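You operate a simulated robot arm through the tools that you are given. There is no shell and no other tool. Be economical: measure what you need, move in short steps, check, and stop when the job is done.

The job below is to be done with a simulated two-armed robot. You get a single attempt, and the scene is never put back.

## Task
Brush brown grease over the top of the clamped block, then free it and set it on the step.
Fine: from the brown pot, with the yellow brush, which goes back in its holder; pull the jaw wide open; the block goes into the gap in its row. Set down upright: what you pick out. A coat counts when it lies all over at full strength: go over it till it gets no stronger.

Only the result counts: the job must be done as asked and must still hold three seconds after the hand-in. Knocking over, shifting, dropping, spilling or breaking anything else fails it.

## Robot
Two 7-joint arms with three-finger grippers on one trunk, on a base that drives. Base frame: it is fixed to the floor where the robot stands at the start and does not move with it; the origin is under the middle of the robot, x ahead of it, y to its left, z up; the surface under the hand at the start is at about z = 90. Readings come in cm, degrees, newtons and seconds.
The left shoulder is at the start at [4.2, 15.4, 100.7], the right one opposite. With the tool pointing down near the work surface each hand reaches from about 10 to 60 cm from the robot's upright axis, wherever it stands, measured 20 degrees to its own side. Places, roughly: brown pot [40, 20, 90]; vice jaw [40, 40, 90]; vice lever [30, 30, 100]. Payload 2.69 kg a hand.
The TCP of each hand is the grasp point between the finger pads, 2.9 cm short of the fingertips. In the tool frame z runs along the fingers and y along their closing line. Largest opening 12 cm; the body of the gripper starts 7.8 cm behind the TCP.
Orientation is that of the tool frame in the base frame, as [roll, pitch, yaw] about the fixed x, y, z axes, in that order (R = Rz(yaw) Ry(pitch) Rx(roll)). With the fingers straight down and closing along the base's y, the tool's x points along the base's -x, its y along +y and its z along -z.

## Interface
- The arms move only by the tool jog_arm. It takes "left_series", "right_series" or both (then of equal length, played together; a hand with none holds still); each is a list of rows, each a list of 3 entries, a list of its own where there are three numbers: the turn, a rotation vector about the tool's x, y, z in degrees, then the shift along the tool's x, y, z in cm, then the finger opening in cm, from 0 to 12. In form: [[[rx, ry, rz], [tx, ty, tz], gripper], ...]. A call has 1 to 20 rows; each row is the pose to reach, as a shift and turn from the pose commanded when the call began, along the tool's axes at that moment. Each row takes 0.2 s and may step no farther than 5 cm and 8.6 degrees from the row before; otherwise, or with a gripper value out of range, the whole call is refused. A pose out of reach is approached as far as the arm can. The call stops where the force on the tool passes 40 N (or 10 N more than at its start, if that is more) or the arm is blocked; 0.2 s more then pass. The fingers move at their own pace and stop on an object; they squeeze with about 35 N. The grip force told is the motor's: it shows also when the fingers shut on nothing. Time passes only in rows, and 0.2 s behind the last, so rows that repeat a pose let the fingers close. It gives the time, the measured TCP pose, the force on the tool (base axes), the opening and the grip force at its end, in the units of the frame above (readings bear some noise), with the torque about the TCP (base axes, N m) and any sound that the robot's microphone picked up.
- Cameras (640 x 400 px; columns grow to the right, rows downward): "scene" is now at [14.19, 4.39, 116.71]; the picture's right is [0.50, -0.86, 0.00], its down [-0.42, -0.24, -0.88] and it looks along [0.76, 0.44, -0.48] (base axes); focal length 236 px, centre (320, 200). "left" rides on the left gripper at [6.3, 0, -10.4] in its tool frame; the picture's right is [0.00, 1.00, 0.00], its down [-0.83, 0.00, -0.56] and it looks along [-0.56, 0.00, 0.83] (tool axes); focal length 275 px, centre (320, 200). "right" rides on the right gripper at [6.3, 0, -10.4] in its tool frame; the picture's right is [0.00, 1.00, 0.00], its down [-0.83, 0.00, -0.56] and it looks along [-0.56, 0.00, 0.83] (tool axes); focal length 275 px, centre (320, 200).
- snapshot(camera): a new picture of that camera. The clock stands still meanwhile.
- lift_body(by): slides the trunk up (or, below 0, down) by that many cm; the arms and the scene camera ride with it, the base frame stays. It gives what a move gives, with no picture.
- steer(legs): drives the robot by 1 to 6 legs, each [ahead, left, turn to the left] in cm, cm and degrees, along the robot's own axes; the way and the turn of a leg run together, so that a leg with both is an arc; at most 150 cm and 180 degrees a leg. The arms and the cameras ride along, it lands a little off, and it stops where it bumps. It gives what a move gives.
- pan_tilt(pan, tilt): turns the head with the scene camera to pan (to the left, within 80 degrees either way) and tilt (down, from -29 to 69), counted from straight ahead of the robot. It gives what a move gives.
- point_at(camera, pixels): for up to 12 pixels [column, row] of the newest picture of that camera ("zoom" is the newest enlarged one), the place [x, y, z] in the base frame of the surface seen there, good to about 0.3 cm. The clock stands still meanwhile.
- inspect(camera, box): a new picture of the part [left, top, right, bottom] of that camera's present view, enlarged. The clock stands still meanwhile.
- finish_job(): hands the job in; it is judged then, once.

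Work in short steps. Measure before you move; look again where a grasp or a placing could have gone wrong, and mend it. You have 80 turns and 70 pictures in all, those below and enlarged ones among them. Open the grippers and draw the arms clear of the work before you hand the job in, unless the task says otherwise.

The tools are called after "Request:" as name(argument=value, ...) on one line, values as JSON. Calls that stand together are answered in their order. jog_arm: Moves the arms, as the interface text tells. Its arguments: {"type":"object","properties":{"left_series":{"type":"array"},"right_series":{"type":"array"}},"required":[]} The other tools are called the same way: lift_body (by) slides the trunk up or down; steer (legs) drives the base; pan_tilt (pan, tilt) turns the head that bears the scene camera; snapshot (camera) takes a picture; point_at (camera, pixels) gives the place of the surface under pixels of a picture; inspect (camera, box) takes an enlarged picture of a part of a camera's view; finish_job () hands the job in.

At the start:

```text
time_s: 0.0
left_eef_pos: [37.6, 41.76, 100.02]
left_ee_rot: [179.9, 0.0, 180.0]
left_ft_force: [-0.7, -0.1, -0.7]
left_wrist_torque: [0.0, -0.05, 0.02]
left_finger_gap: 12.03
left_grip_force: 0.2
right_eef_pos: [34.25, 2.61, 99.8]
right_ee_rot: [-180.0, 0.0, -180.0]
right_ft_force: [-0.6, 0.0, -1.1]
right_wrist_torque: [0.0, 0.0, 0.02]
right_finger_gap: 11.98
right_grip_force: 0.1
trunk travel left (down, up): [-37.5, 6.3]
robot x, y, heading: [-0.14, 0.07, -0.1]
head pan, tilt: [30.2, 28.9]
```

scene: 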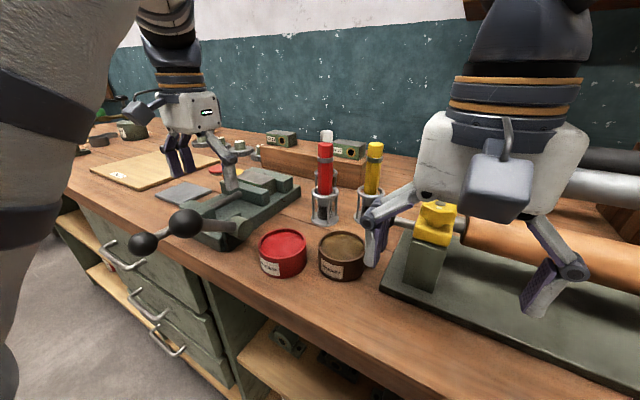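
right: 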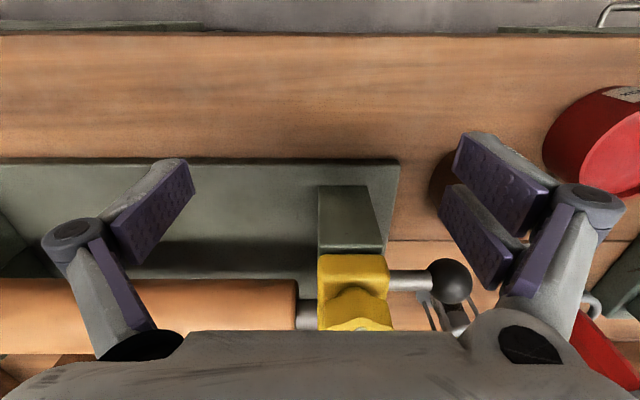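
left: 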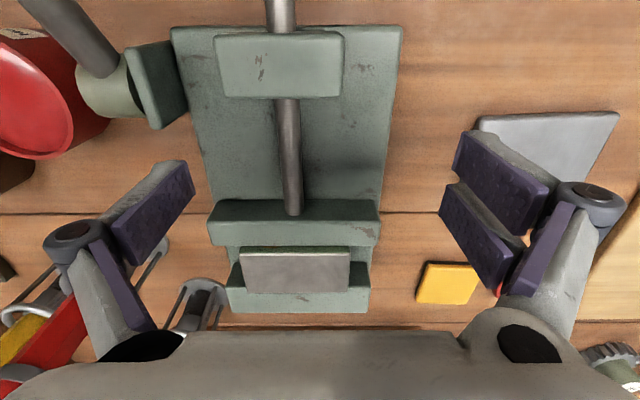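

The pictures show the vice near left px (290,270), the brown pot near scene (342,255) and the yellow brush near (374,170). I zoom in on those areas.

Request:
inspect(camera="scene", box=[220, 110, 420, 290])

Request:
inspect(camera="left", box=[160, 0, 440, 330])

```text
2.22 times, centred on (320, 200) of scene
```

zoom: 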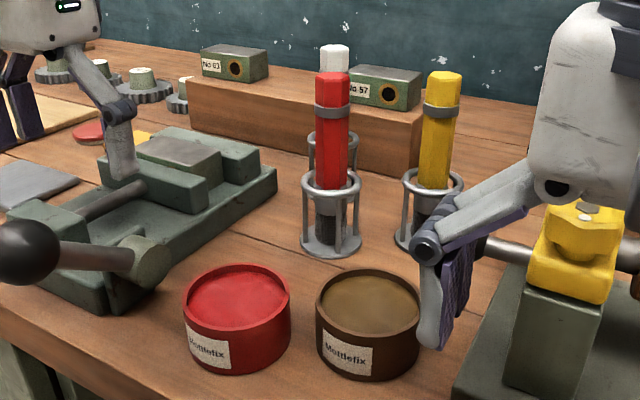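

```text
1.21 times, centred on (300, 165) of left
```

zoom: 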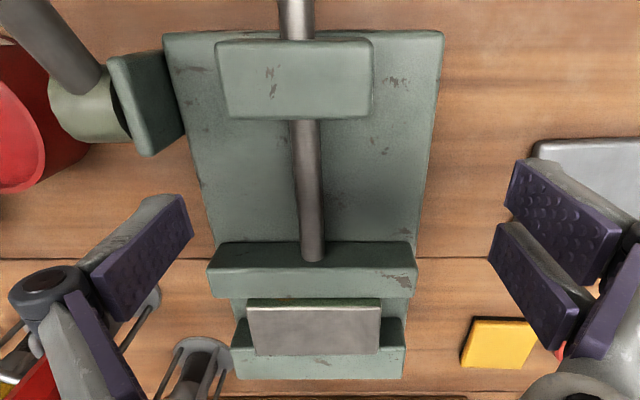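

I measure the key surfaces: pot, brushes, lever, block and step in the scene view, plus the vice in the left view.

Request:
point_at(camera="scene", pixels=[[342, 247], [376, 145], [374, 170], [371, 195], [187, 222], [143, 243], [240, 228], [262, 180], [325, 147], [350, 145], [283, 134], [315, 172]])

Request:
point_at(camera="left", pixels=[[295, 272], [242, 253], [350, 250], [245, 292], [350, 290], [295, 212], [295, 305], [160, 80], [75, 35], [280, 65], [235, 120], [375, 180]])

```text
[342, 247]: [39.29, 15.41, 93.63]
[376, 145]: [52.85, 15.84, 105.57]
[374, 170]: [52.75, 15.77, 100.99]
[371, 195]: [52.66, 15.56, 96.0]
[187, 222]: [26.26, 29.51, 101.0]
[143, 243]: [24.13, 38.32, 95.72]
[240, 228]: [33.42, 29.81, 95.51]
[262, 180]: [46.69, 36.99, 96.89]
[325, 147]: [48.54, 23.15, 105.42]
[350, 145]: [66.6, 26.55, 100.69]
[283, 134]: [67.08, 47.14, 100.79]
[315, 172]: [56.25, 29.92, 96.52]
```

```text
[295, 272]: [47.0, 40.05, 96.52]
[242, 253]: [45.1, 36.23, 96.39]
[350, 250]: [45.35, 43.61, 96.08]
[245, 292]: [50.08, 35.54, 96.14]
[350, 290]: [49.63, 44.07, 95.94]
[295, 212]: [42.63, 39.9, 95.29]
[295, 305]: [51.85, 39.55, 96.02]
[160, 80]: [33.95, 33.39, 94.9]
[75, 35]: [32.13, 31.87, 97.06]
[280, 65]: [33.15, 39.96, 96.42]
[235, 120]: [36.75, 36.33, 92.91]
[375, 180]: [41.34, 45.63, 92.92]
```

The screw seems to end in a ball at scene (143,243), and a second ball at (187,222) sits on a side lever. I raise the left hand to see the step row and zoom on the lever.

Request:
jog_arm(left_series=[[[0, 0, 0], [0, 0, -4], 12], [[0, 0, 0], [0, 0, -8], 12], [[0, 0, 0], [0, 0, -12], 12], [[0, 0, 0], [0, 0, -15], 12]])

Request:
snapshot(camera="left")

Request:
inspect(camera="scene", box=[110, 150, 310, 280])

```text
time_s: 1.0
left_eef_pos: [37.54, 41.72, 114.98]
left_ee_rot: [180.0, 0.0, -180.0]
left_ft_force: [-0.4, -0.2, 0.0]
left_wrist_torque: [0.0, -0.03, -0.01]
left_finger_gap: 12.0
left_grip_force: 0.0
right_eef_pos: [34.3, 2.47, 99.85]
right_ee_rot: [-179.9, 0.0, 180.0]
right_ft_force: [0.1, 0.4, -0.7]
right_wrist_torque: [0.0, 0.0, 0.0]
right_finger_gap: 12.0
right_grip_force: 0.1
trunk travel left (down, up): [-37.5, 6.3]
robot x, y, heading: [-0.03, 0.0, -0.1]
head pan, tilt: [30.2, 28.9]
```

```text
64 pictures are left
```

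left: 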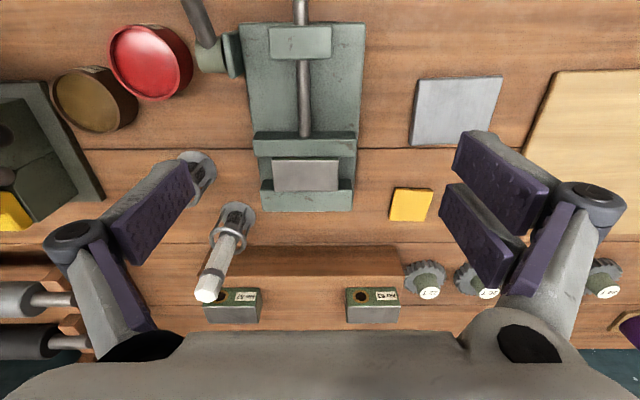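

```text
3.08 times, centred on (210, 215) of scene
```

zoom: 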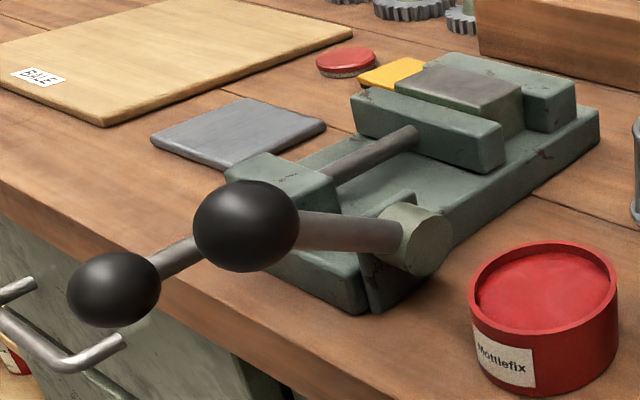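

The gap is between the two blocks at left px (232,305) and (373,305). I measure the row, step, pot rim and bench edge.

Request:
point_at(camera="left", pixels=[[210, 320], [258, 320], [350, 319], [398, 318], [303, 273], [303, 252], [303, 295], [225, 250], [400, 250], [375, 315], [305, 185], [305, 163]])

Request:
point_at(camera="scene", pixels=[[321, 243], [363, 240], [342, 232], [342, 262], [240, 250], [260, 290], [300, 310], [187, 205], [220, 226], [160, 236], [150, 230], [374, 190]])

Request:
inspect(camera="left", box=[180, 200, 440, 340])

```text
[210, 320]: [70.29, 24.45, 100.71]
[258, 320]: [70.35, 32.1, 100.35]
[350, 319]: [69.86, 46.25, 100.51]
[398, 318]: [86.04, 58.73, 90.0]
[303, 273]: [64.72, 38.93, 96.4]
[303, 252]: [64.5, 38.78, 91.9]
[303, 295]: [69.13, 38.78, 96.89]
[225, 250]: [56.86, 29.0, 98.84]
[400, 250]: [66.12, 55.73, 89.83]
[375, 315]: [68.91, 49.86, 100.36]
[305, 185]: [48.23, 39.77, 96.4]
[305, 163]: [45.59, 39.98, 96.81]
```

```text
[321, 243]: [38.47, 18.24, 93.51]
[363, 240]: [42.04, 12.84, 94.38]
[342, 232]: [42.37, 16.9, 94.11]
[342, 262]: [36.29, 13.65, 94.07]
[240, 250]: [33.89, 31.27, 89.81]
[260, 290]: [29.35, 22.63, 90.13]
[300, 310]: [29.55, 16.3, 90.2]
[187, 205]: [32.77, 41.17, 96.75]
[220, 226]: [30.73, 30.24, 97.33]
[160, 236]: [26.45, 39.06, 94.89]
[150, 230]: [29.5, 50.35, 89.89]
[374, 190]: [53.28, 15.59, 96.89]
```

```text
2.46 times, centred on (310, 270) of left
```

zoom: 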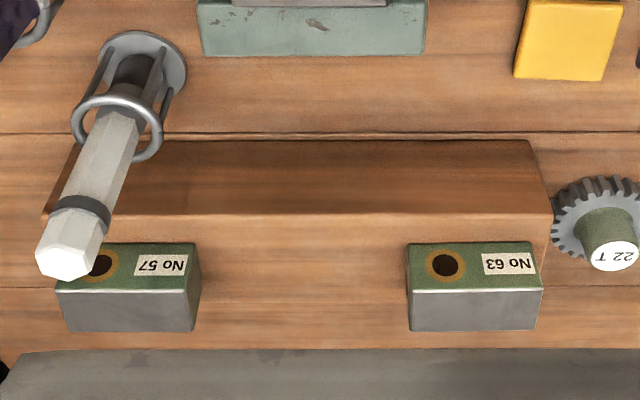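

Measure the row blocks' faces precisely from the zoom (front edges at row ~290, backs at row ~330).

Request:
point_at(camera="zoom", pixels=[[70, 315], [194, 315], [415, 315], [533, 315], [130, 297], [130, 327], [470, 296], [470, 325], [200, 320], [470, 250], [300, 340], [60, 140]])

Request:
inspect(camera="scene", box=[280, 190, 420, 290])

```text
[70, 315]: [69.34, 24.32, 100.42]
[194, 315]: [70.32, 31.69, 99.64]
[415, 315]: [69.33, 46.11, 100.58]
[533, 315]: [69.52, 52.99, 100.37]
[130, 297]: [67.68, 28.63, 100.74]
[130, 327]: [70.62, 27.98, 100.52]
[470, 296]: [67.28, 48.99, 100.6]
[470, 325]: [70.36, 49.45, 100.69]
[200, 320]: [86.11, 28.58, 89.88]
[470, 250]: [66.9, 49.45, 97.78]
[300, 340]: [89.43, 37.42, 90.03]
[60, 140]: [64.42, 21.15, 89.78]
```

```text
4.00 times, centred on (350, 240) of scene
```

zoom: 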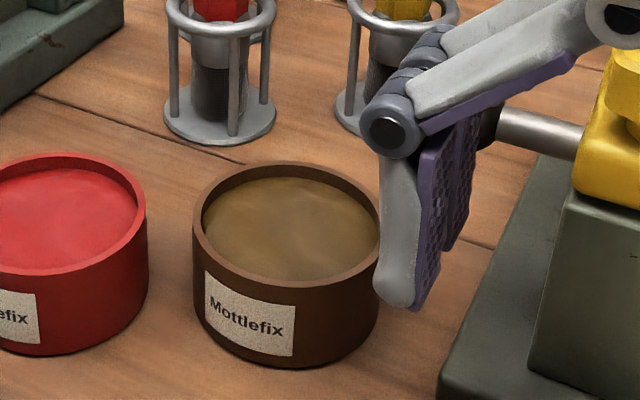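

The numbers are clear: brush about (52.8,15.8), pot centre about (39.3,15.4), gap centre about (69,38.9). I raise the right hand and move it away, then bring the left hand above the yellow brush.

Request:
jog_arm(left_series=[[[0, 0, 0], [0, 0, 0], 8], [[0, 0, 0], [0, 0, 0], 6], [[0, 0, 0], [0, 0, 0], 6], [[0, 0, 0], [0, 0, 0], 6], [[0, 0, 0], [-2, -4, 0], 6], [[0, 0, 0], [-4, -8, 0], 6], [[0, 0, 0], [-6, -12, 0], 6], [[0, 0, 0], [-8, -16, 0], 6], [[0, 0, 0], [-10, -20, 0], 6], [[0, 0, 0], [-11.5, -24, 0], 6], [[0, 0, 0], [-13, -25.9, 0], 6], [[0, 0, 0], [-13, -25.9, 0], 6]], right_series=[[[0, 0, 0], [0, 0, -4], 12], [[0, 0, 0], [0, 0, -8], 12], [[0, 0, 0], [0, 0, -12], 12], [[0, 0, 0], [0, -4, -14], 12], [[0, 0, 0], [0, -8, -14], 12], [[0, 0, 0], [0, -12, -14], 12], [[0, 0, 0], [0, -16, -14], 12], [[0, 0, 0], [0, -20, -14], 12], [[0, 0, 0], [0, -20, -14], 12], [[0, 0, 0], [0, -20, -14], 12], [[0, 0, 0], [0, -20, -14], 12], [[0, 0, 0], [0, -20, -14], 12]])

Request:
snapshot(camera="left")

Request:
snapshot(camera="scene")

```text
time_s: 3.6
left_eef_pos: [47.34, 19.87, 114.1]
left_ee_rot: [-180.0, 0.1, 179.9]
left_ft_force: [0.3, 0.3, 0.3]
left_wrist_torque: [0.01, 0.02, 0.0]
left_finger_gap: 6.01
left_grip_force: 0.0
left hand out of reach, approached as far as the arm can: row 9, 10, 11, 12
right_eef_pos: [34.3, -17.29, 113.8]
right_ee_rot: [179.9, 0.2, -180.0]
right_ft_force: [0.5, 0.3, -0.2]
right_wrist_torque: [0.0, -0.01, 0.01]
right_finger_gap: 11.99
right_grip_force: 0.2
trunk travel left (down, up): [-37.5, 6.3]
robot x, y, heading: [-0.17, 0.23, 0.1]
head pan, tilt: [30.2, 28.9]
```

```text
60 pictures are left
```

left: 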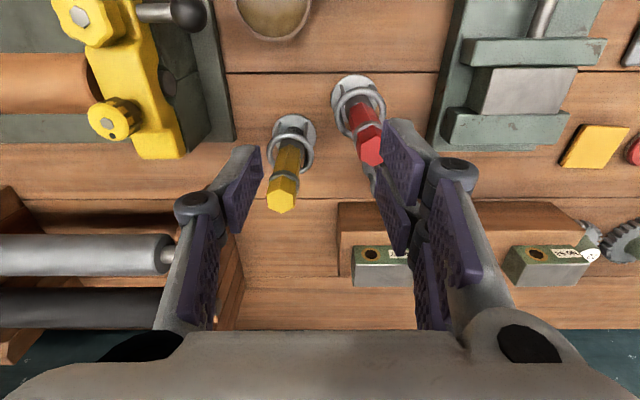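

```text
59 pictures are left
```

scene: 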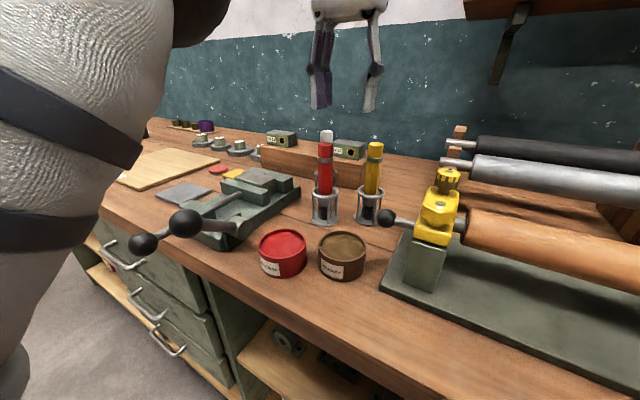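

The left hand ran out of reach at (47.3,19.9,114). I check the bench edge and the brush top so I can drive a little closer.

Request:
point_at(camera="scene", pixels=[[240, 275], [300, 330], [360, 345], [120, 240], [180, 320], [250, 360], [143, 235], [185, 215]])

Request:
point_at(camera="left", pixels=[[281, 202], [284, 180], [290, 150], [368, 145], [351, 92], [270, 15]])

Request:
pan_tilt(pan=30, tilt=65)

Request:
snapshot(camera="scene")

```text
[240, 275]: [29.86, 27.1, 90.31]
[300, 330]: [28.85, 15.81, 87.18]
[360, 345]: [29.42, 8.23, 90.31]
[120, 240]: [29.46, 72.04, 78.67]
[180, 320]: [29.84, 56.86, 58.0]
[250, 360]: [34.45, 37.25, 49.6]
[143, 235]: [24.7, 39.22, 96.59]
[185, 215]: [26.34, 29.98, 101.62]
```

```text
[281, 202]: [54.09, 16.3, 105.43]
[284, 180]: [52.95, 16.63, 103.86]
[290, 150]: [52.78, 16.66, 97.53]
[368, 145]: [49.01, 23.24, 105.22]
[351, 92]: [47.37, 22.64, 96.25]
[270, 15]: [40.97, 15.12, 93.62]
```

```text
time_s: 4.6
left_eef_pos: [47.23, 19.81, 114.11]
left_ee_rot: [179.9, 0.2, 180.0]
left_ft_force: [-0.3, 0.0, 0.4]
left_wrist_torque: [-0.02, 0.02, 0.0]
left_finger_gap: 6.02
left_grip_force: 0.0
right_eef_pos: [34.34, -17.28, 113.72]
right_ee_rot: [179.8, 0.0, -180.0]
right_ft_force: [0.8, 0.5, 0.9]
right_wrist_torque: [-0.01, -0.01, 0.02]
right_finger_gap: 11.96
right_grip_force: 0.2
trunk travel left (down, up): [-37.5, 6.3]
robot x, y, heading: [0.2, 0.03, -0.1]
head pan, tilt: [30.0, 65.0]
```

```text
58 pictures are left
```

scene: 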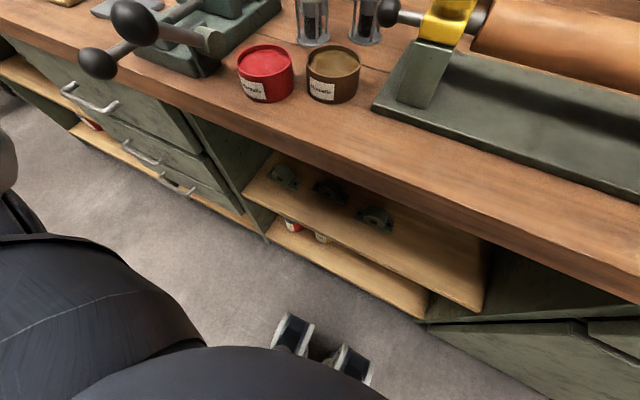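

I check how far the robot's base sticks out (the feet at (290,330) and (350,370)) compared to the bench fronts.

Request:
point_at(camera="scene", pixels=[[288, 318], [350, 350], [210, 347], [270, 242], [70, 88], [130, 240], [300, 355], [163, 178], [420, 318]])

```text
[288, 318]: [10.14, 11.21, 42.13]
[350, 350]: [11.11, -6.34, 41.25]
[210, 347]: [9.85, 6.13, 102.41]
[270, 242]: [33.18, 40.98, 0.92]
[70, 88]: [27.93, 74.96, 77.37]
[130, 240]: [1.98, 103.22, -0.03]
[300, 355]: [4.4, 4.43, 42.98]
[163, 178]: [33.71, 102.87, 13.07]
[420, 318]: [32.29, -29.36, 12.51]
```

The bench edge is at x≈28.8, with handles at 28, and the body front is at 11. I raise the trunk 6 cm for reach and drive ahead 6 cm.

Request:
lift_body(by=6)

Request:
steer(legs=[[6, 0, 0]])

Request:
pan_tilt(pan=30, tilt=35)

Request:
snapshot(camera="scene")

Request:
snapshot(camera="left")

```text
time_s: 5.6
left_eef_pos: [39.14, 19.77, 130.68]
left_ee_rot: [179.9, 14.2, 179.9]
left_ft_force: [0.6, -0.1, -0.3]
left_wrist_torque: [-0.02, 0.04, 0.02]
left_finger_gap: 6.0
left_grip_force: 0.2
right_eef_pos: [34.31, -17.52, 119.92]
right_ee_rot: [180.0, -0.1, 179.9]
right_ft_force: [0.9, -0.2, -1.4]
right_wrist_torque: [0.01, 0.02, -0.02]
right_finger_gap: 11.99
right_grip_force: 0.1
trunk travel left (down, up): [-43.5, 0.3]
robot x, y, heading: [0.23, 0.12, 0.2]
head pan, tilt: [30.0, 65.0]
```

```text
time_s: 6.6
left_eef_pos: [45.02, 19.68, 130.75]
left_ee_rot: [180.0, 14.2, 179.9]
left_ft_force: [0.4, 0.4, 0.1]
left_wrist_torque: [-0.04, 0.08, 0.01]
left_finger_gap: 6.01
left_grip_force: 0.1
right_eef_pos: [40.18, -17.41, 119.95]
right_ee_rot: [-180.0, 0.1, 180.0]
right_ft_force: [0.7, 0.9, -1.2]
right_wrist_torque: [0.03, 0.04, 0.03]
right_finger_gap: 12.01
right_grip_force: 0.1
trunk travel left (down, up): [-43.5, 0.3]
robot x, y, heading: [5.58, -0.14, -0.2]
head pan, tilt: [30.0, 65.0]
```

```text
time_s: 7.5
left_eef_pos: [44.92, 19.83, 130.62]
left_ee_rot: [-179.9, 14.2, -180.0]
left_ft_force: [-0.4, -0.6, -0.5]
left_wrist_torque: [0.03, 0.01, -0.05]
left_finger_gap: 5.98
left_grip_force: 0.2
right_eef_pos: [40.22, -17.43, 119.95]
right_ee_rot: [-179.9, -0.1, 179.9]
right_ft_force: [0.1, 0.3, 0.3]
right_wrist_torque: [-0.03, -0.01, 0.03]
right_finger_gap: 11.97
right_grip_force: 0.0
trunk travel left (down, up): [-43.5, 0.3]
robot x, y, heading: [5.79, 0.12, 0.1]
head pan, tilt: [30.0, 35.0]
```

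```text
57 pictures are left
```

scene: 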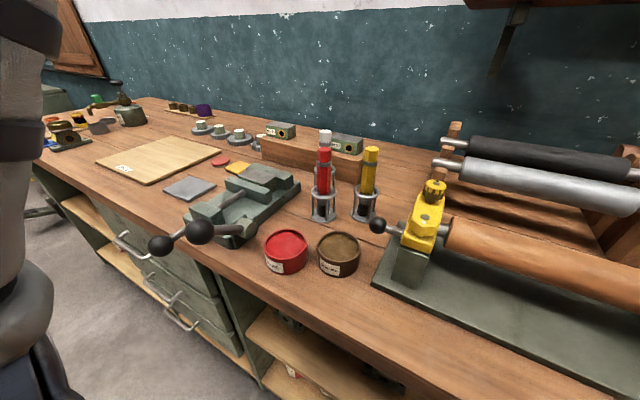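

```text
56 pictures are left
```

left: 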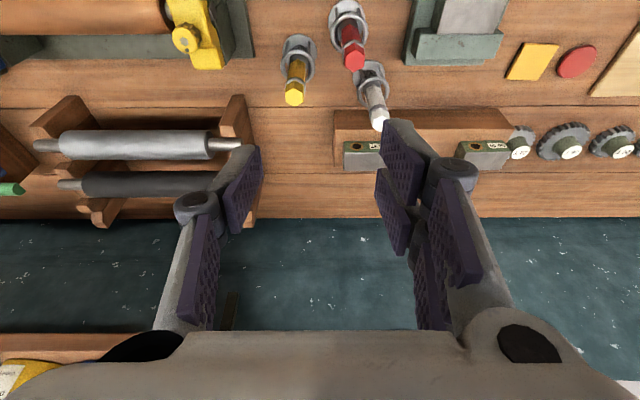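

The left hand got tilted 14° by the lift, being at its reach limit. I turn it upright again while moving to above the yellow brush at about z 116.

Request:
jog_arm(left_series=[[[0, 4, 0], [-1, -0.7, 4], 6], [[0, 8, 0], [-2.2, -1.5, 8], 6], [[0, 12, 0], [-3.4, -2.5, 12], 6], [[0, 14.2, 0], [-4.5, -3.4, 16.3], 6], [[0, 14.2, 0], [-4.5, -3.4, 16.3], 6]])

Request:
snapshot(camera="left")

```text
time_s: 8.7
left_eef_pos: [53.11, 16.29, 115.93]
left_ee_rot: [180.0, 0.1, 180.0]
left_ft_force: [-0.5, 0.2, 0.0]
left_wrist_torque: [-0.01, -0.01, -0.02]
left_finger_gap: 6.01
left_grip_force: 0.0
right_eef_pos: [40.02, -17.52, 120.15]
right_ee_rot: [179.9, 0.2, 180.0]
right_ft_force: [-0.4, -0.1, -0.4]
right_wrist_torque: [0.01, -0.05, 0.01]
right_finger_gap: 12.03
right_grip_force: 0.0
trunk travel left (down, up): [-43.5, 0.3]
robot x, y, heading: [5.74, 0.15, -0.0]
head pan, tilt: [30.0, 35.0]
```

```text
55 pictures are left
```

left: 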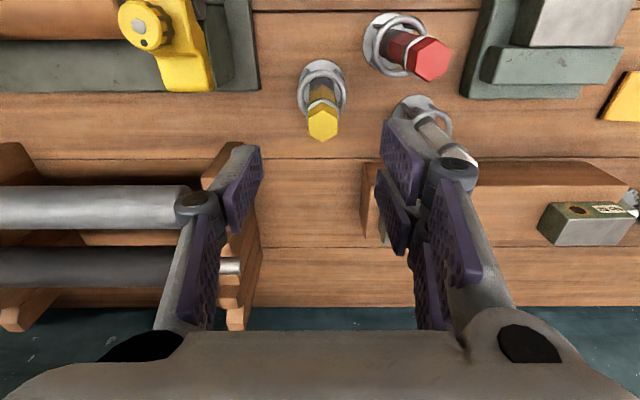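

Request:
point_at(camera="left", pixels=[[323, 120], [323, 130], [313, 120], [334, 120], [323, 112], [428, 60]])

Request:
inspect(camera="left", box=[270, 50, 380, 150])

```text
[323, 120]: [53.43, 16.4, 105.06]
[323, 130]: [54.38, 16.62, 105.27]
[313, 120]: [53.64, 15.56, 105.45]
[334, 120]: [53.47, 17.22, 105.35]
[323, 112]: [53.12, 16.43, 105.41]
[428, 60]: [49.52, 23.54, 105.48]
```

```text
4.00 times, centred on (325, 100) of left
```

zoom: 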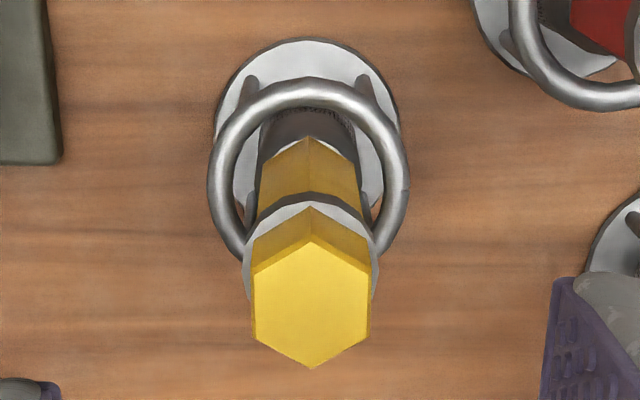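

The handle is hexagonal with flats facing ±y, centred at about (53.8,16.45), so closing along y fits. I descend to TCP z≈101.8 and close.

Request:
jog_arm(left_series=[[[0, 0, 0], [-0.6, 0.15, 4], 6], [[0, 0, 0], [-0.6, 0.15, 8], 6], [[0, 0, 0], [-0.6, 0.15, 11.5], 6], [[0, 0, 0], [-0.6, 0.15, 14.1], 6], [[0, 0, 0], [-0.6, 0.15, 14.1], 6]])

Request:
snapshot(camera="left")

Request:
inspect(camera="scene", box=[300, 100, 440, 240])

```text
time_s: 9.9
left_eef_pos: [53.82, 16.52, 101.78]
left_ee_rot: [-180.0, 0.0, 179.9]
left_ft_force: [0.6, 0.8, 0.3]
left_wrist_torque: [0.0, 0.01, 0.01]
left_finger_gap: 5.99
left_grip_force: 0.1
right_eef_pos: [40.15, -17.42, 119.94]
right_ee_rot: [179.9, 0.1, 180.0]
right_ft_force: [0.4, -0.1, -0.5]
right_wrist_torque: [-0.01, 0.02, 0.01]
right_finger_gap: 11.98
right_grip_force: 0.1
trunk travel left (down, up): [-43.5, 0.3]
robot x, y, heading: [6.23, -0.2, 0.1]
head pan, tilt: [30.0, 35.0]
```

```text
53 pictures are left
```

left: 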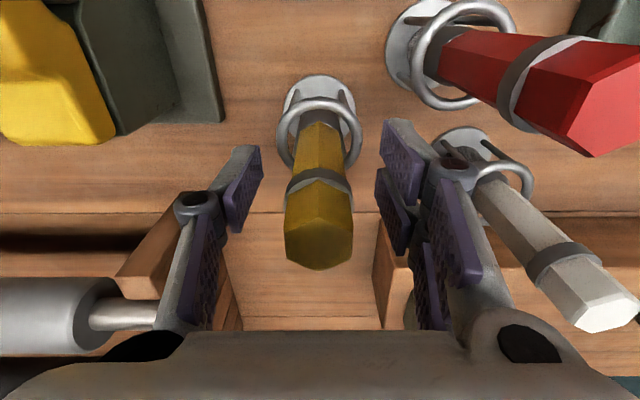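

```text
2.86 times, centred on (370, 170) of scene
```

zoom: 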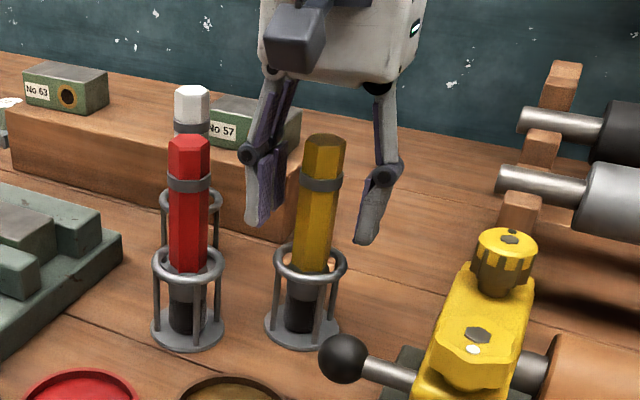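

The brush is between the pads and the fingertips are clear of the ring. Closing on it.

Request:
jog_arm(left_series=[[[0, 0, 0], [0, 0, 0], 3], [[0, 0, 0], [0, 0, 0], 0], [[0, 0, 0], [0, 0, 0], 0], [[0, 0, 0], [0, 0, 0], 0]])

Request:
jog_arm(left_series=[[[0, 0, 0], [0, 0, -2], 0], [[0, 0, 0], [0, 0, -5], 0], [[0, 0, 0], [0, 0, -8], 0], [[0, 0, 0], [0, 0, -8], 0]])

Request:
snapshot(camera="left")

Request:
snapshot(camera="scene")

```text
time_s: 10.9
left_eef_pos: [53.83, 16.52, 101.84]
left_ee_rot: [-180.0, 0.0, 180.0]
left_ft_force: [-0.5, -0.4, -0.7]
left_wrist_torque: [0.02, -0.01, -0.01]
left_finger_gap: 2.5
left_grip_force: 34.8
right_eef_pos: [40.07, -17.48, 120.02]
right_ee_rot: [180.0, 0.0, -180.0]
right_ft_force: [-0.5, -0.5, -0.3]
right_wrist_torque: [0.02, 0.0, 0.0]
right_finger_gap: 12.01
right_grip_force: 0.1
trunk travel left (down, up): [-43.5, 0.3]
robot x, y, heading: [5.72, -0.12, 0.0]
head pan, tilt: [30.0, 35.0]
```

```text
time_s: 11.9
left_eef_pos: [53.95, 16.79, 109.85]
left_ee_rot: [180.0, 0.1, -180.0]
left_ft_force: [0.0, 0.1, -0.5]
left_wrist_torque: [-0.05, 0.0, 0.01]
left_finger_gap: 2.49
left_grip_force: 35.0
right_eef_pos: [40.04, -17.34, 120.03]
right_ee_rot: [-180.0, 0.1, -180.0]
right_ft_force: [0.8, 0.5, 0.1]
right_wrist_torque: [-0.03, -0.01, 0.01]
right_finger_gap: 11.99
right_grip_force: 0.1
trunk travel left (down, up): [-43.5, 0.3]
robot x, y, heading: [5.8, 0.41, 0.0]
head pan, tilt: [30.0, 35.0]
```

```text
51 pictures are left
```

left: 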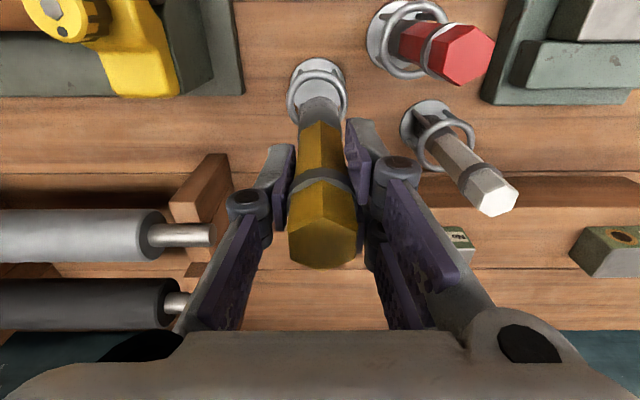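

```text
50 pictures are left
```

scene: 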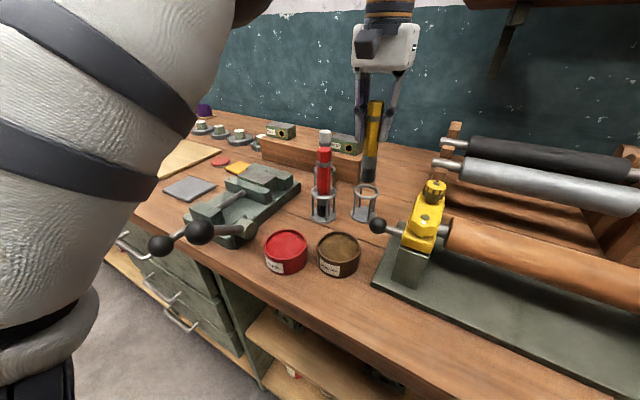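

The brush is out; I measure the bristle tip near scene (369,182).

Request:
inspect(camera="scene", box=[320, 90, 420, 230])

Request:
point_at(camera="scene", pixels=[[369, 181], [369, 178], [370, 165], [375, 105], [367, 188], [367, 218], [338, 248], [338, 236], [338, 266], [318, 251], [358, 247]])

```text
2.86 times, centred on (370, 160) of scene
```

zoom: 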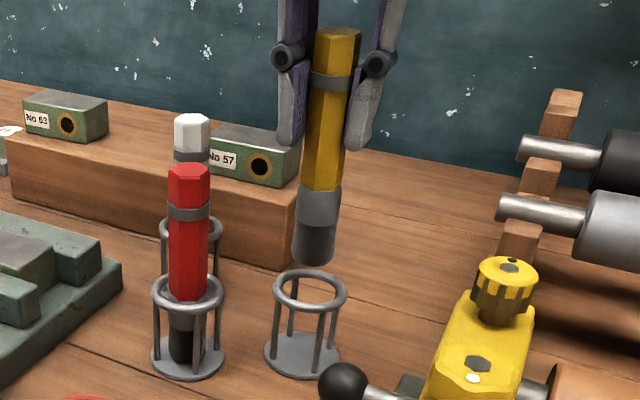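

```text
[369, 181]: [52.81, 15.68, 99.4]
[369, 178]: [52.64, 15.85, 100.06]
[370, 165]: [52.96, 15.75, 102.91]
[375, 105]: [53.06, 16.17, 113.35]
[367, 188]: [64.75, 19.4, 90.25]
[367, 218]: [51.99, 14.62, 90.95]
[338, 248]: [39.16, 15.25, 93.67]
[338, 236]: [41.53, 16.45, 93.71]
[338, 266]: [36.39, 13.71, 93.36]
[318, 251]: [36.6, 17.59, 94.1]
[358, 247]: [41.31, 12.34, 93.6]
```

Tip ≈ z 98.8, i.e. 11.0 cm below the TCP, and the grease is at z≈93.6, centre (39.3,15.3). I carry the brush over the brown pot and lower the tip to about 94.5 before dipping.

Request:
jog_arm(left_series=[[[0, 0, 0], [0, 0, -2.5], 0], [[0, 0, 0], [4, -0.5, -2.5], 0], [[0, 0, 0], [8, -1, -2.5], 0], [[0, 0, 0], [12, -1.3, -2.5], 0], [[0, 0, 0], [14.6, -1.4, -2.5], 0], [[0, 0, 0], [14.6, -1.4, 1], 0], [[0, 0, 0], [14.6, -1.4, 4], 0], [[0, 0, 0], [14.6, -1.4, 4], 0]])

Request:
inspect(camera="scene", box=[240, 140, 440, 300])

Request:
snapshot(camera="left")

```text
time_s: 13.7
left_eef_pos: [39.36, 15.27, 105.99]
left_ee_rot: [180.0, 0.2, 180.0]
left_ft_force: [-0.8, -0.2, -1.2]
left_wrist_torque: [-0.02, 0.01, 0.03]
left_finger_gap: 2.48
left_grip_force: 35.2
right_eef_pos: [40.23, -17.47, 120.13]
right_ee_rot: [180.0, 0.0, 180.0]
right_ft_force: [0.8, 1.4, -0.2]
right_wrist_torque: [0.0, 0.01, 0.01]
right_finger_gap: 12.01
right_grip_force: 0.0
trunk travel left (down, up): [-43.5, 0.3]
robot x, y, heading: [5.64, -0.27, 0.0]
head pan, tilt: [30.0, 35.0]
```

```text
2.50 times, centred on (340, 220) of scene
```

zoom: 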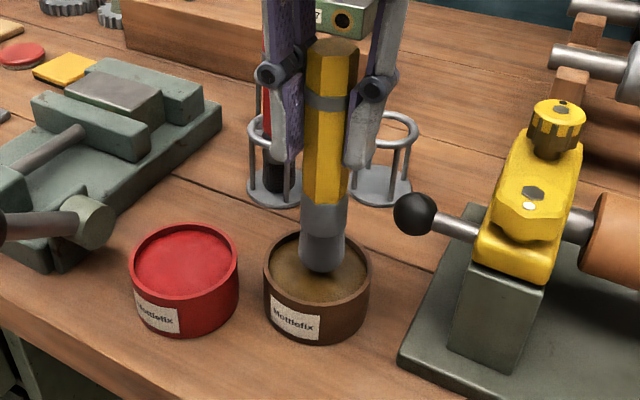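

```text
47 pictures are left
```

left: 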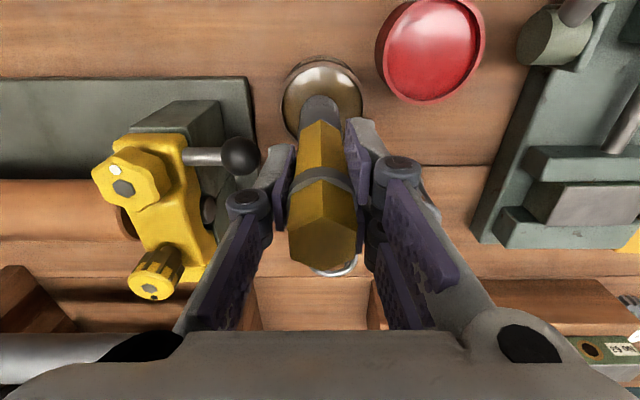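

The tip hangs over the grease inside the rim. I dip 2.4 cm, stir slightly and lift.

Request:
jog_arm(left_series=[[[0, 0, 0], [0, 0, 1.5], 0], [[0, 0, 0], [0, 0, 2.4], 0], [[0, 0, 0], [0.5, 0, 2.4], 0], [[0, 0, 0], [0, 0.5, 2.4], 0], [[0, 0, 0], [-0.5, 0, 2.4], 0], [[0, 0, 0], [0, -0.5, 2.4], 0], [[0, 0, 0], [0, 0, 2.4], 0], [[0, 0, 0], [0, 0, 2.4], 0], [[0, 0, 0], [0, 0, 0], 0], [[0, 0, 0], [0, 0, -3], 0], [[0, 0, 0], [0, 0, -3], 0]])

Request:
inspect(camera="scene", box=[240, 140, 440, 300])

```text
time_s: 16.1
left_eef_pos: [39.21, 15.37, 109.06]
left_ee_rot: [-180.0, -0.1, 180.0]
left_ft_force: [1.2, 0.3, -1.3]
left_wrist_torque: [0.01, -0.01, -0.03]
left_finger_gap: 2.48
left_grip_force: 35.1
right_eef_pos: [40.15, -17.44, 120.11]
right_ee_rot: [180.0, 0.0, 180.0]
right_ft_force: [1.7, -0.3, -0.2]
right_wrist_torque: [0.02, 0.01, 0.0]
right_finger_gap: 11.98
right_grip_force: 0.1
trunk travel left (down, up): [-43.5, 0.3]
robot x, y, heading: [5.45, 0.29, 0.1]
head pan, tilt: [30.0, 35.0]
```

```text
2.50 times, centred on (340, 220) of scene
```

zoom: 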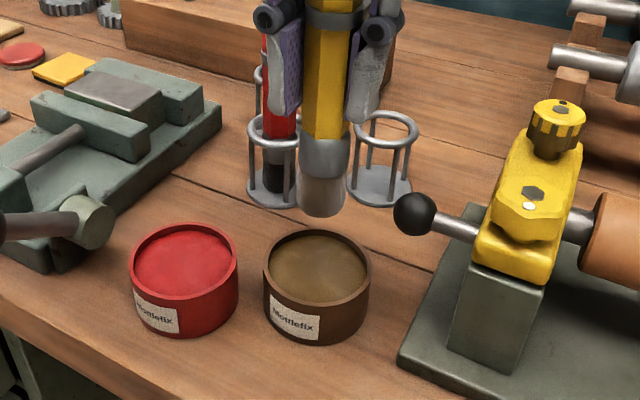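

The bristles look paler now; I zoom to see whether they carry brown grease.

Request:
inspect(camera="scene", box=[305, 180, 375, 240])

```text
6.67 times, centred on (340, 210) of scene
```

zoom: 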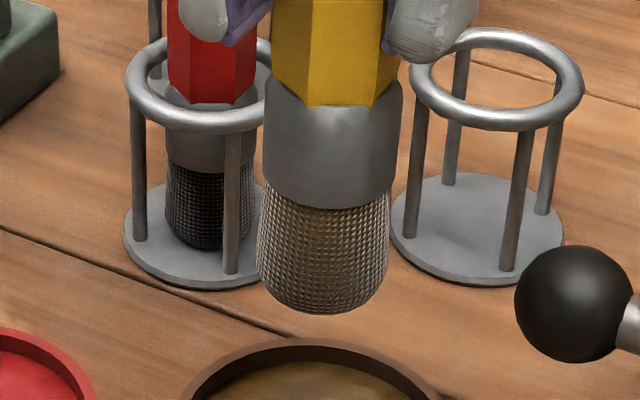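

The bristles are now brown-tinted and carry grease. The block top spans x 45.2–49.3, y 36.1–44.0, z 96.4; I go above it, near corner first, with the tip at about 98.

Request:
jog_arm(left_series=[[[0, 0, 0], [0, 0, -3], 0], [[0, 0, 0], [-1, 4.5, -3], 0], [[0, 0, 0], [-2, 9, -3], 0], [[0, 0, 0], [-3.5, 13.5, -3], 0], [[0, 0, 0], [-5.5, 17.5, -3], 0], [[0, 0, 0], [-7, 21.5, -3], 0], [[0, 0, 0], [-8, 24.7, -3], 0], [[0, 0, 0], [-8, 24.7, -0.5], 0], [[0, 0, 0], [-8, 24.7, -0.5], 0]])

Request:
inspect(camera="scene", box=[180, 110, 340, 250])

Request:
snapshot(camera="left")

```text
time_s: 18.1
left_eef_pos: [47.18, 39.59, 109.42]
left_ee_rot: [179.9, 0.1, -180.0]
left_ft_force: [0.8, 0.8, -0.9]
left_wrist_torque: [-0.03, 0.01, 0.02]
left_finger_gap: 2.5
left_grip_force: 34.8
right_eef_pos: [40.14, -17.45, 119.88]
right_ee_rot: [-179.9, 0.0, 179.9]
right_ft_force: [-0.9, -0.7, 0.1]
right_wrist_torque: [0.01, 0.0, 0.0]
right_finger_gap: 12.03
right_grip_force: 0.1
trunk travel left (down, up): [-43.5, 0.3]
robot x, y, heading: [6.18, 0.19, 0.1]
head pan, tilt: [30.0, 35.0]
```

```text
2.86 times, centred on (260, 180) of scene
```

zoom: 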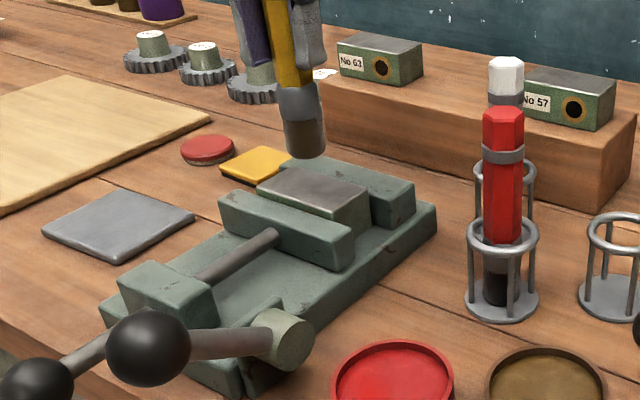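

```text
43 pictures are left
```

left: 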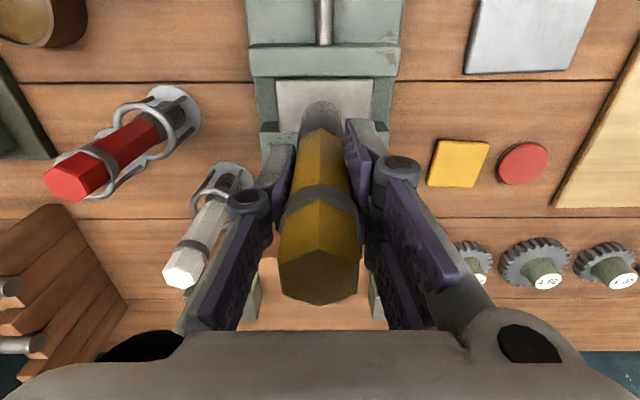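

The brush is centred over the block. I lower at the centre until light contact and read the force.

Request:
jog_arm(left_series=[[[0, 0, 0], [0, 0, 1.3], 0], [[0, 0, 0], [0, 0, 1.8], 0], [[0, 0, 0], [0, 0, 2.2], 0], [[0, 0, 0], [0, 0, 2.4], 0], [[0, 0, 0], [0, 0, 2.4], 0]])

Request:
inspect(camera="scene", box=[180, 110, 340, 250])

```text
time_s: 19.3
left_eef_pos: [47.27, 39.96, 106.96]
left_ee_rot: [180.0, -0.1, 179.9]
left_ft_force: [0.7, -0.8, 0.1]
left_wrist_torque: [-0.01, 0.0, -0.02]
left_finger_gap: 2.46
left_grip_force: 35.0
right_eef_pos: [40.18, -17.41, 120.1]
right_ee_rot: [180.0, 0.0, -180.0]
right_ft_force: [-0.3, -0.2, -1.0]
right_wrist_torque: [0.01, -0.02, 0.0]
right_finger_gap: 12.0
right_grip_force: 0.1
trunk travel left (down, up): [-43.5, 0.3]
robot x, y, heading: [5.68, -0.16, -0.2]
head pan, tilt: [30.0, 35.0]
```

```text
2.86 times, centred on (260, 180) of scene
```

zoom: 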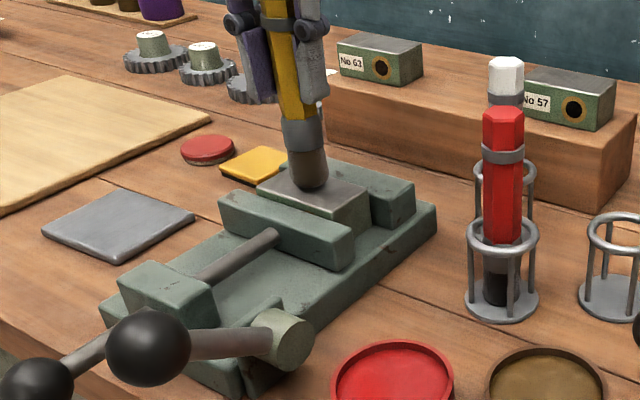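

The tip sits at the block's centre just touching, with settled pose (47.27,39.96,106.96). I sweep the top in four lengthwise passes.

Request:
jog_arm(left_series=[[[0, 0, 0], [1.45, -3.3, 0.1], 0], [[0, 0, 0], [1.45, -1.1, 0.1], 0], [[0, 0, 0], [1.45, 1.1, 0.1], 0], [[0, 0, 0], [1.45, 3.3, 0.1], 0], [[0, 0, 0], [0.5, 3.3, 0.1], 0], [[0, 0, 0], [0.5, 1.1, 0.1], 0], [[0, 0, 0], [0.5, -1.1, 0.1], 0], [[0, 0, 0], [0.5, -3.3, 0.1], 0], [[0, 0, 0], [-0.5, -3.3, 0.1], 0], [[0, 0, 0], [-0.5, -1.1, 0.1], 0], [[0, 0, 0], [-0.5, 1.1, 0.1], 0], [[0, 0, 0], [-0.5, 3.3, 0.1], 0], [[0, 0, 0], [-1.45, 3.3, 0.1], 0], [[0, 0, 0], [-1.45, 1.1, 0.1], 0], [[0, 0, 0], [-1.45, -1.1, 0.1], 0], [[0, 0, 0], [-1.45, -3.3, 0.1], 0], [[0, 0, 0], [-1.45, -3.3, -3], 0], [[0, 0, 0], [-1.45, -6, -6], 0], [[0, 0, 0], [-1.45, -6, -6], 0]])

Request:
inspect(camera="scene", box=[220, 130, 320, 220])

```text
time_s: 23.3
left_eef_pos: [48.82, 33.84, 112.86]
left_ee_rot: [-180.0, -0.1, -180.0]
left_ft_force: [-0.4, 0.6, -0.7]
left_wrist_torque: [-0.04, 0.01, 0.01]
left_finger_gap: 2.49
left_grip_force: 35.2
right_eef_pos: [40.12, -17.4, 120.01]
right_ee_rot: [179.9, 0.0, -180.0]
right_ft_force: [1.0, -0.2, 0.8]
right_wrist_torque: [-0.02, 0.01, 0.0]
right_finger_gap: 12.0
right_grip_force: 0.0
trunk travel left (down, up): [-43.5, 0.3]
robot x, y, heading: [5.76, 0.11, 0.2]
head pan, tilt: [30.0, 35.0]
```

```text
4.44 times, centred on (270, 175) of scene
```

zoom: 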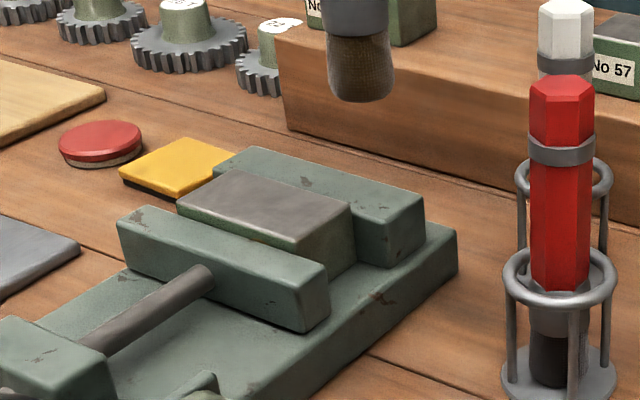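

The top is still bare, so the bristles didn't touch. I measure the tip height and block top here.

Request:
point_at(camera="zoom", pixels=[[360, 97], [360, 85], [360, 60], [350, 20], [265, 210], [200, 200], [320, 225], [240, 180]])

Request:
inspect(camera="scene", box=[245, 160, 305, 195])

```text
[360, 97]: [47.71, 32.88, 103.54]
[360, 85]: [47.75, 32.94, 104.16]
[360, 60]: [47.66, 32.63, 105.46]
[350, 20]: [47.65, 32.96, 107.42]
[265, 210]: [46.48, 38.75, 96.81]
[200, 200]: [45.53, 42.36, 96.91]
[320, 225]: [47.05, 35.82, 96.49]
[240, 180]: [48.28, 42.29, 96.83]
```

```text
10.67 times, centred on (275, 178) of scene
```

zoom: 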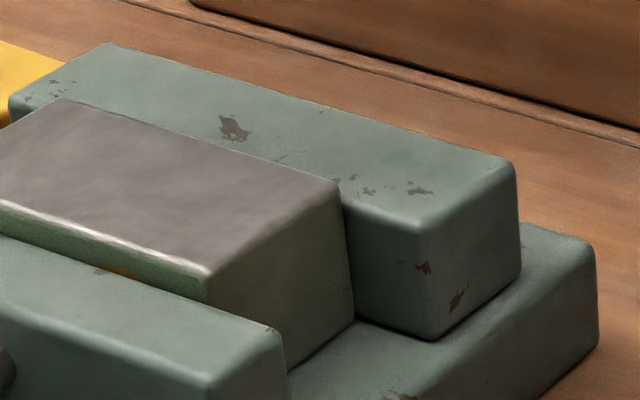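

The tip now reads only ~9.6 cm below the TCP, so the brush may have slid in the grip. I look at the whole brush to verify.

Request:
inspect(camera="scene", box=[250, 60, 350, 170])

Request:
snapshot(camera="left")

```text
3.64 times, centred on (300, 115) of scene
```

zoom: 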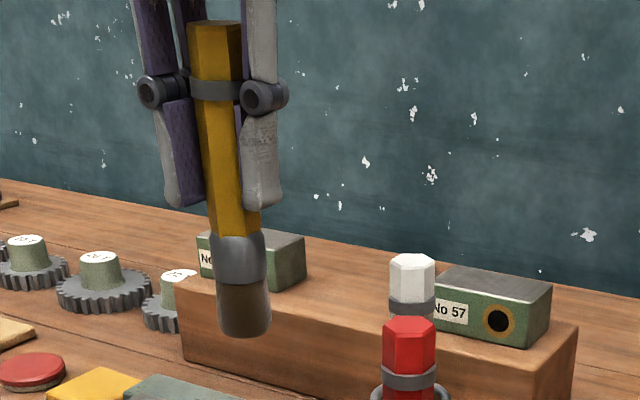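

```text
38 pictures are left
```

left: 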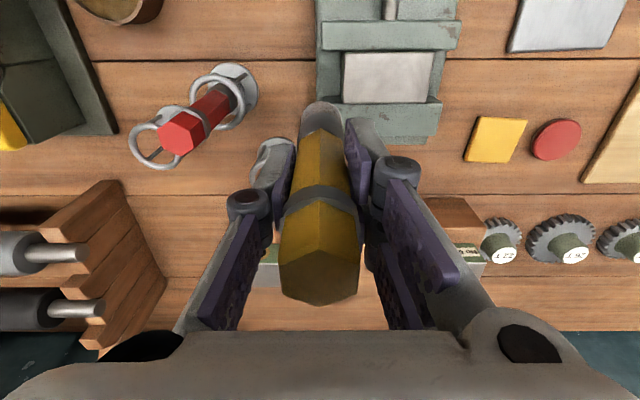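

The band moved up relative to the pads: the brush slid during the dip (the grease surface is firm). I measure the tip and top now.

Request:
point_at(camera="zoom", pixels=[[246, 335], [246, 325], [240, 310], [215, 28], [215, 60], [240, 250]])

Request:
point_at(camera="left", pixels=[[318, 275], [318, 290], [388, 75], [350, 60], [430, 60], [347, 100], [428, 98]])

```text
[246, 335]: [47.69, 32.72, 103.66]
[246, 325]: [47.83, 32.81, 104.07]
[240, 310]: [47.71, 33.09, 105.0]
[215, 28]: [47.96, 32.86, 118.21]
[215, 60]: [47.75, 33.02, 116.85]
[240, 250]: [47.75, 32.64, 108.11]
```

```text
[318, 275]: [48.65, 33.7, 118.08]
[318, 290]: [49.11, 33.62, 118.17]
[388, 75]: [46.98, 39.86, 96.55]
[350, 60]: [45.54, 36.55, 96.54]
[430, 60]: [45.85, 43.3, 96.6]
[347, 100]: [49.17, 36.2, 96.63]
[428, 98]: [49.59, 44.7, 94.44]
```

The tip is 9.3 cm below the TCP now, so contact with the top (z 96.6) needs TCP ≈105.9. I go back to the block centre and lower slowly to 105.8.

Request:
jog_arm(left_series=[[[0, 0, 0], [1.57, 3, 0], 0], [[0, 0, 0], [1.57, 6.16, 0], 0], [[0, 0, 0], [1.57, 6.16, 4], 0], [[0, 0, 0], [1.57, 6.16, 6.2], 0], [[0, 0, 0], [1.57, 6.16, 6.6], 0], [[0, 0, 0], [1.57, 6.16, 6.8], 0], [[0, 0, 0], [1.57, 6.16, 7.0], 0], [[0, 0, 0], [1.57, 6.16, 7.1], 0], [[0, 0, 0], [1.57, 6.16, 7.1], 0]])

Request:
inspect(camera="scene", box=[220, 130, 320, 220])

```text
time_s: 25.3
left_eef_pos: [47.05, 39.98, 106.11]
left_ee_rot: [180.0, 0.3, -179.9]
left_ft_force: [3.4, 3.1, 33.5]
left_wrist_torque: [0.13, -0.25, 0.03]
left_finger_gap: 2.51
left_grip_force: 35.5
right_eef_pos: [39.9, -17.5, 120.03]
right_ee_rot: [179.9, 0.2, 180.0]
right_ft_force: [0.0, 1.0, 0.1]
right_wrist_torque: [0.02, 0.0, 0.0]
right_finger_gap: 12.01
right_grip_force: 0.1
trunk travel left (down, up): [-43.5, 0.3]
robot x, y, heading: [6.03, -0.03, 0.2]
head pan, tilt: [30.0, 35.0]
```

```text
4.44 times, centred on (270, 175) of scene
```

zoom: 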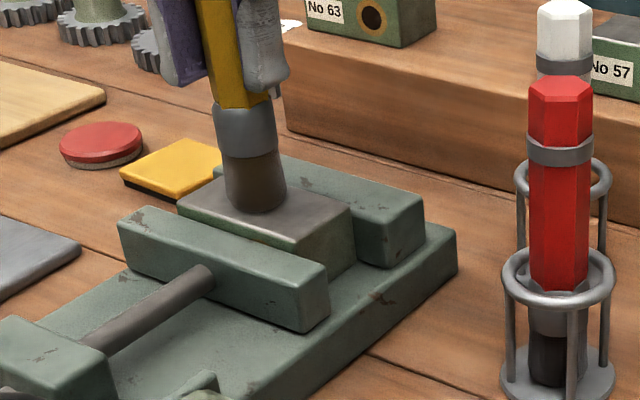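

Contact made: 33 N, a bit stiff. I ease up 0.3 cm and sweep the four passes with light contact.

Request:
jog_arm(left_series=[[[0, 0, 0], [0, 0, -0.3], 0], [[0, 0, 0], [1.4, -1.5, -0.3], 0], [[0, 0, 0], [1.4, -3.3, -0.3], 0], [[0, 0, 0], [1.4, -1.1, -0.3], 0], [[0, 0, 0], [1.4, 1.1, -0.3], 0], [[0, 0, 0], [1.4, 3.3, -0.3], 0], [[0, 0, 0], [0.5, 3.3, -0.3], 0], [[0, 0, 0], [0.5, 1.1, -0.3], 0], [[0, 0, 0], [0.5, -1.1, -0.3], 0], [[0, 0, 0], [0.5, -3.3, -0.3], 0], [[0, 0, 0], [-0.5, -3.3, -0.3], 0], [[0, 0, 0], [-0.5, -1.1, -0.3], 0], [[0, 0, 0], [-0.5, 1.1, -0.3], 0], [[0, 0, 0], [-0.5, 3.3, -0.3], 0], [[0, 0, 0], [-1.4, 3.3, -0.3], 0], [[0, 0, 0], [-1.4, 1.1, -0.3], 0], [[0, 0, 0], [-1.4, -1.1, -0.3], 0], [[0, 0, 0], [-1.4, -3.3, -0.3], 0], [[0, 0, 0], [-1.4, -3.3, -3], 0], [[0, 0, 0], [-1.4, -6.3, -6], 0]])

Request:
inspect(camera="scene", box=[220, 130, 320, 220])

```text
time_s: 29.5
left_eef_pos: [48.45, 33.74, 111.88]
left_ee_rot: [-180.0, 0.0, -179.9]
left_ft_force: [0.3, -0.6, -0.6]
left_wrist_torque: [0.05, 0.0, 0.0]
left_finger_gap: 2.47
left_grip_force: 34.7
right_eef_pos: [39.96, -17.58, 120.03]
right_ee_rot: [179.9, 0.1, 180.0]
right_ft_force: [0.2, 0.0, 0.1]
right_wrist_torque: [0.03, -0.03, -0.02]
right_finger_gap: 12.01
right_grip_force: 0.1
trunk travel left (down, up): [-43.5, 0.3]
robot x, y, heading: [5.87, -0.12, 0.1]
head pan, tilt: [30.0, 35.0]
```

```text
4.44 times, centred on (270, 175) of scene
```

zoom: 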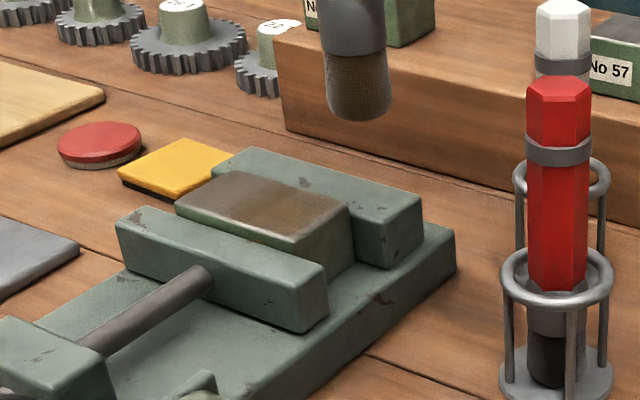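

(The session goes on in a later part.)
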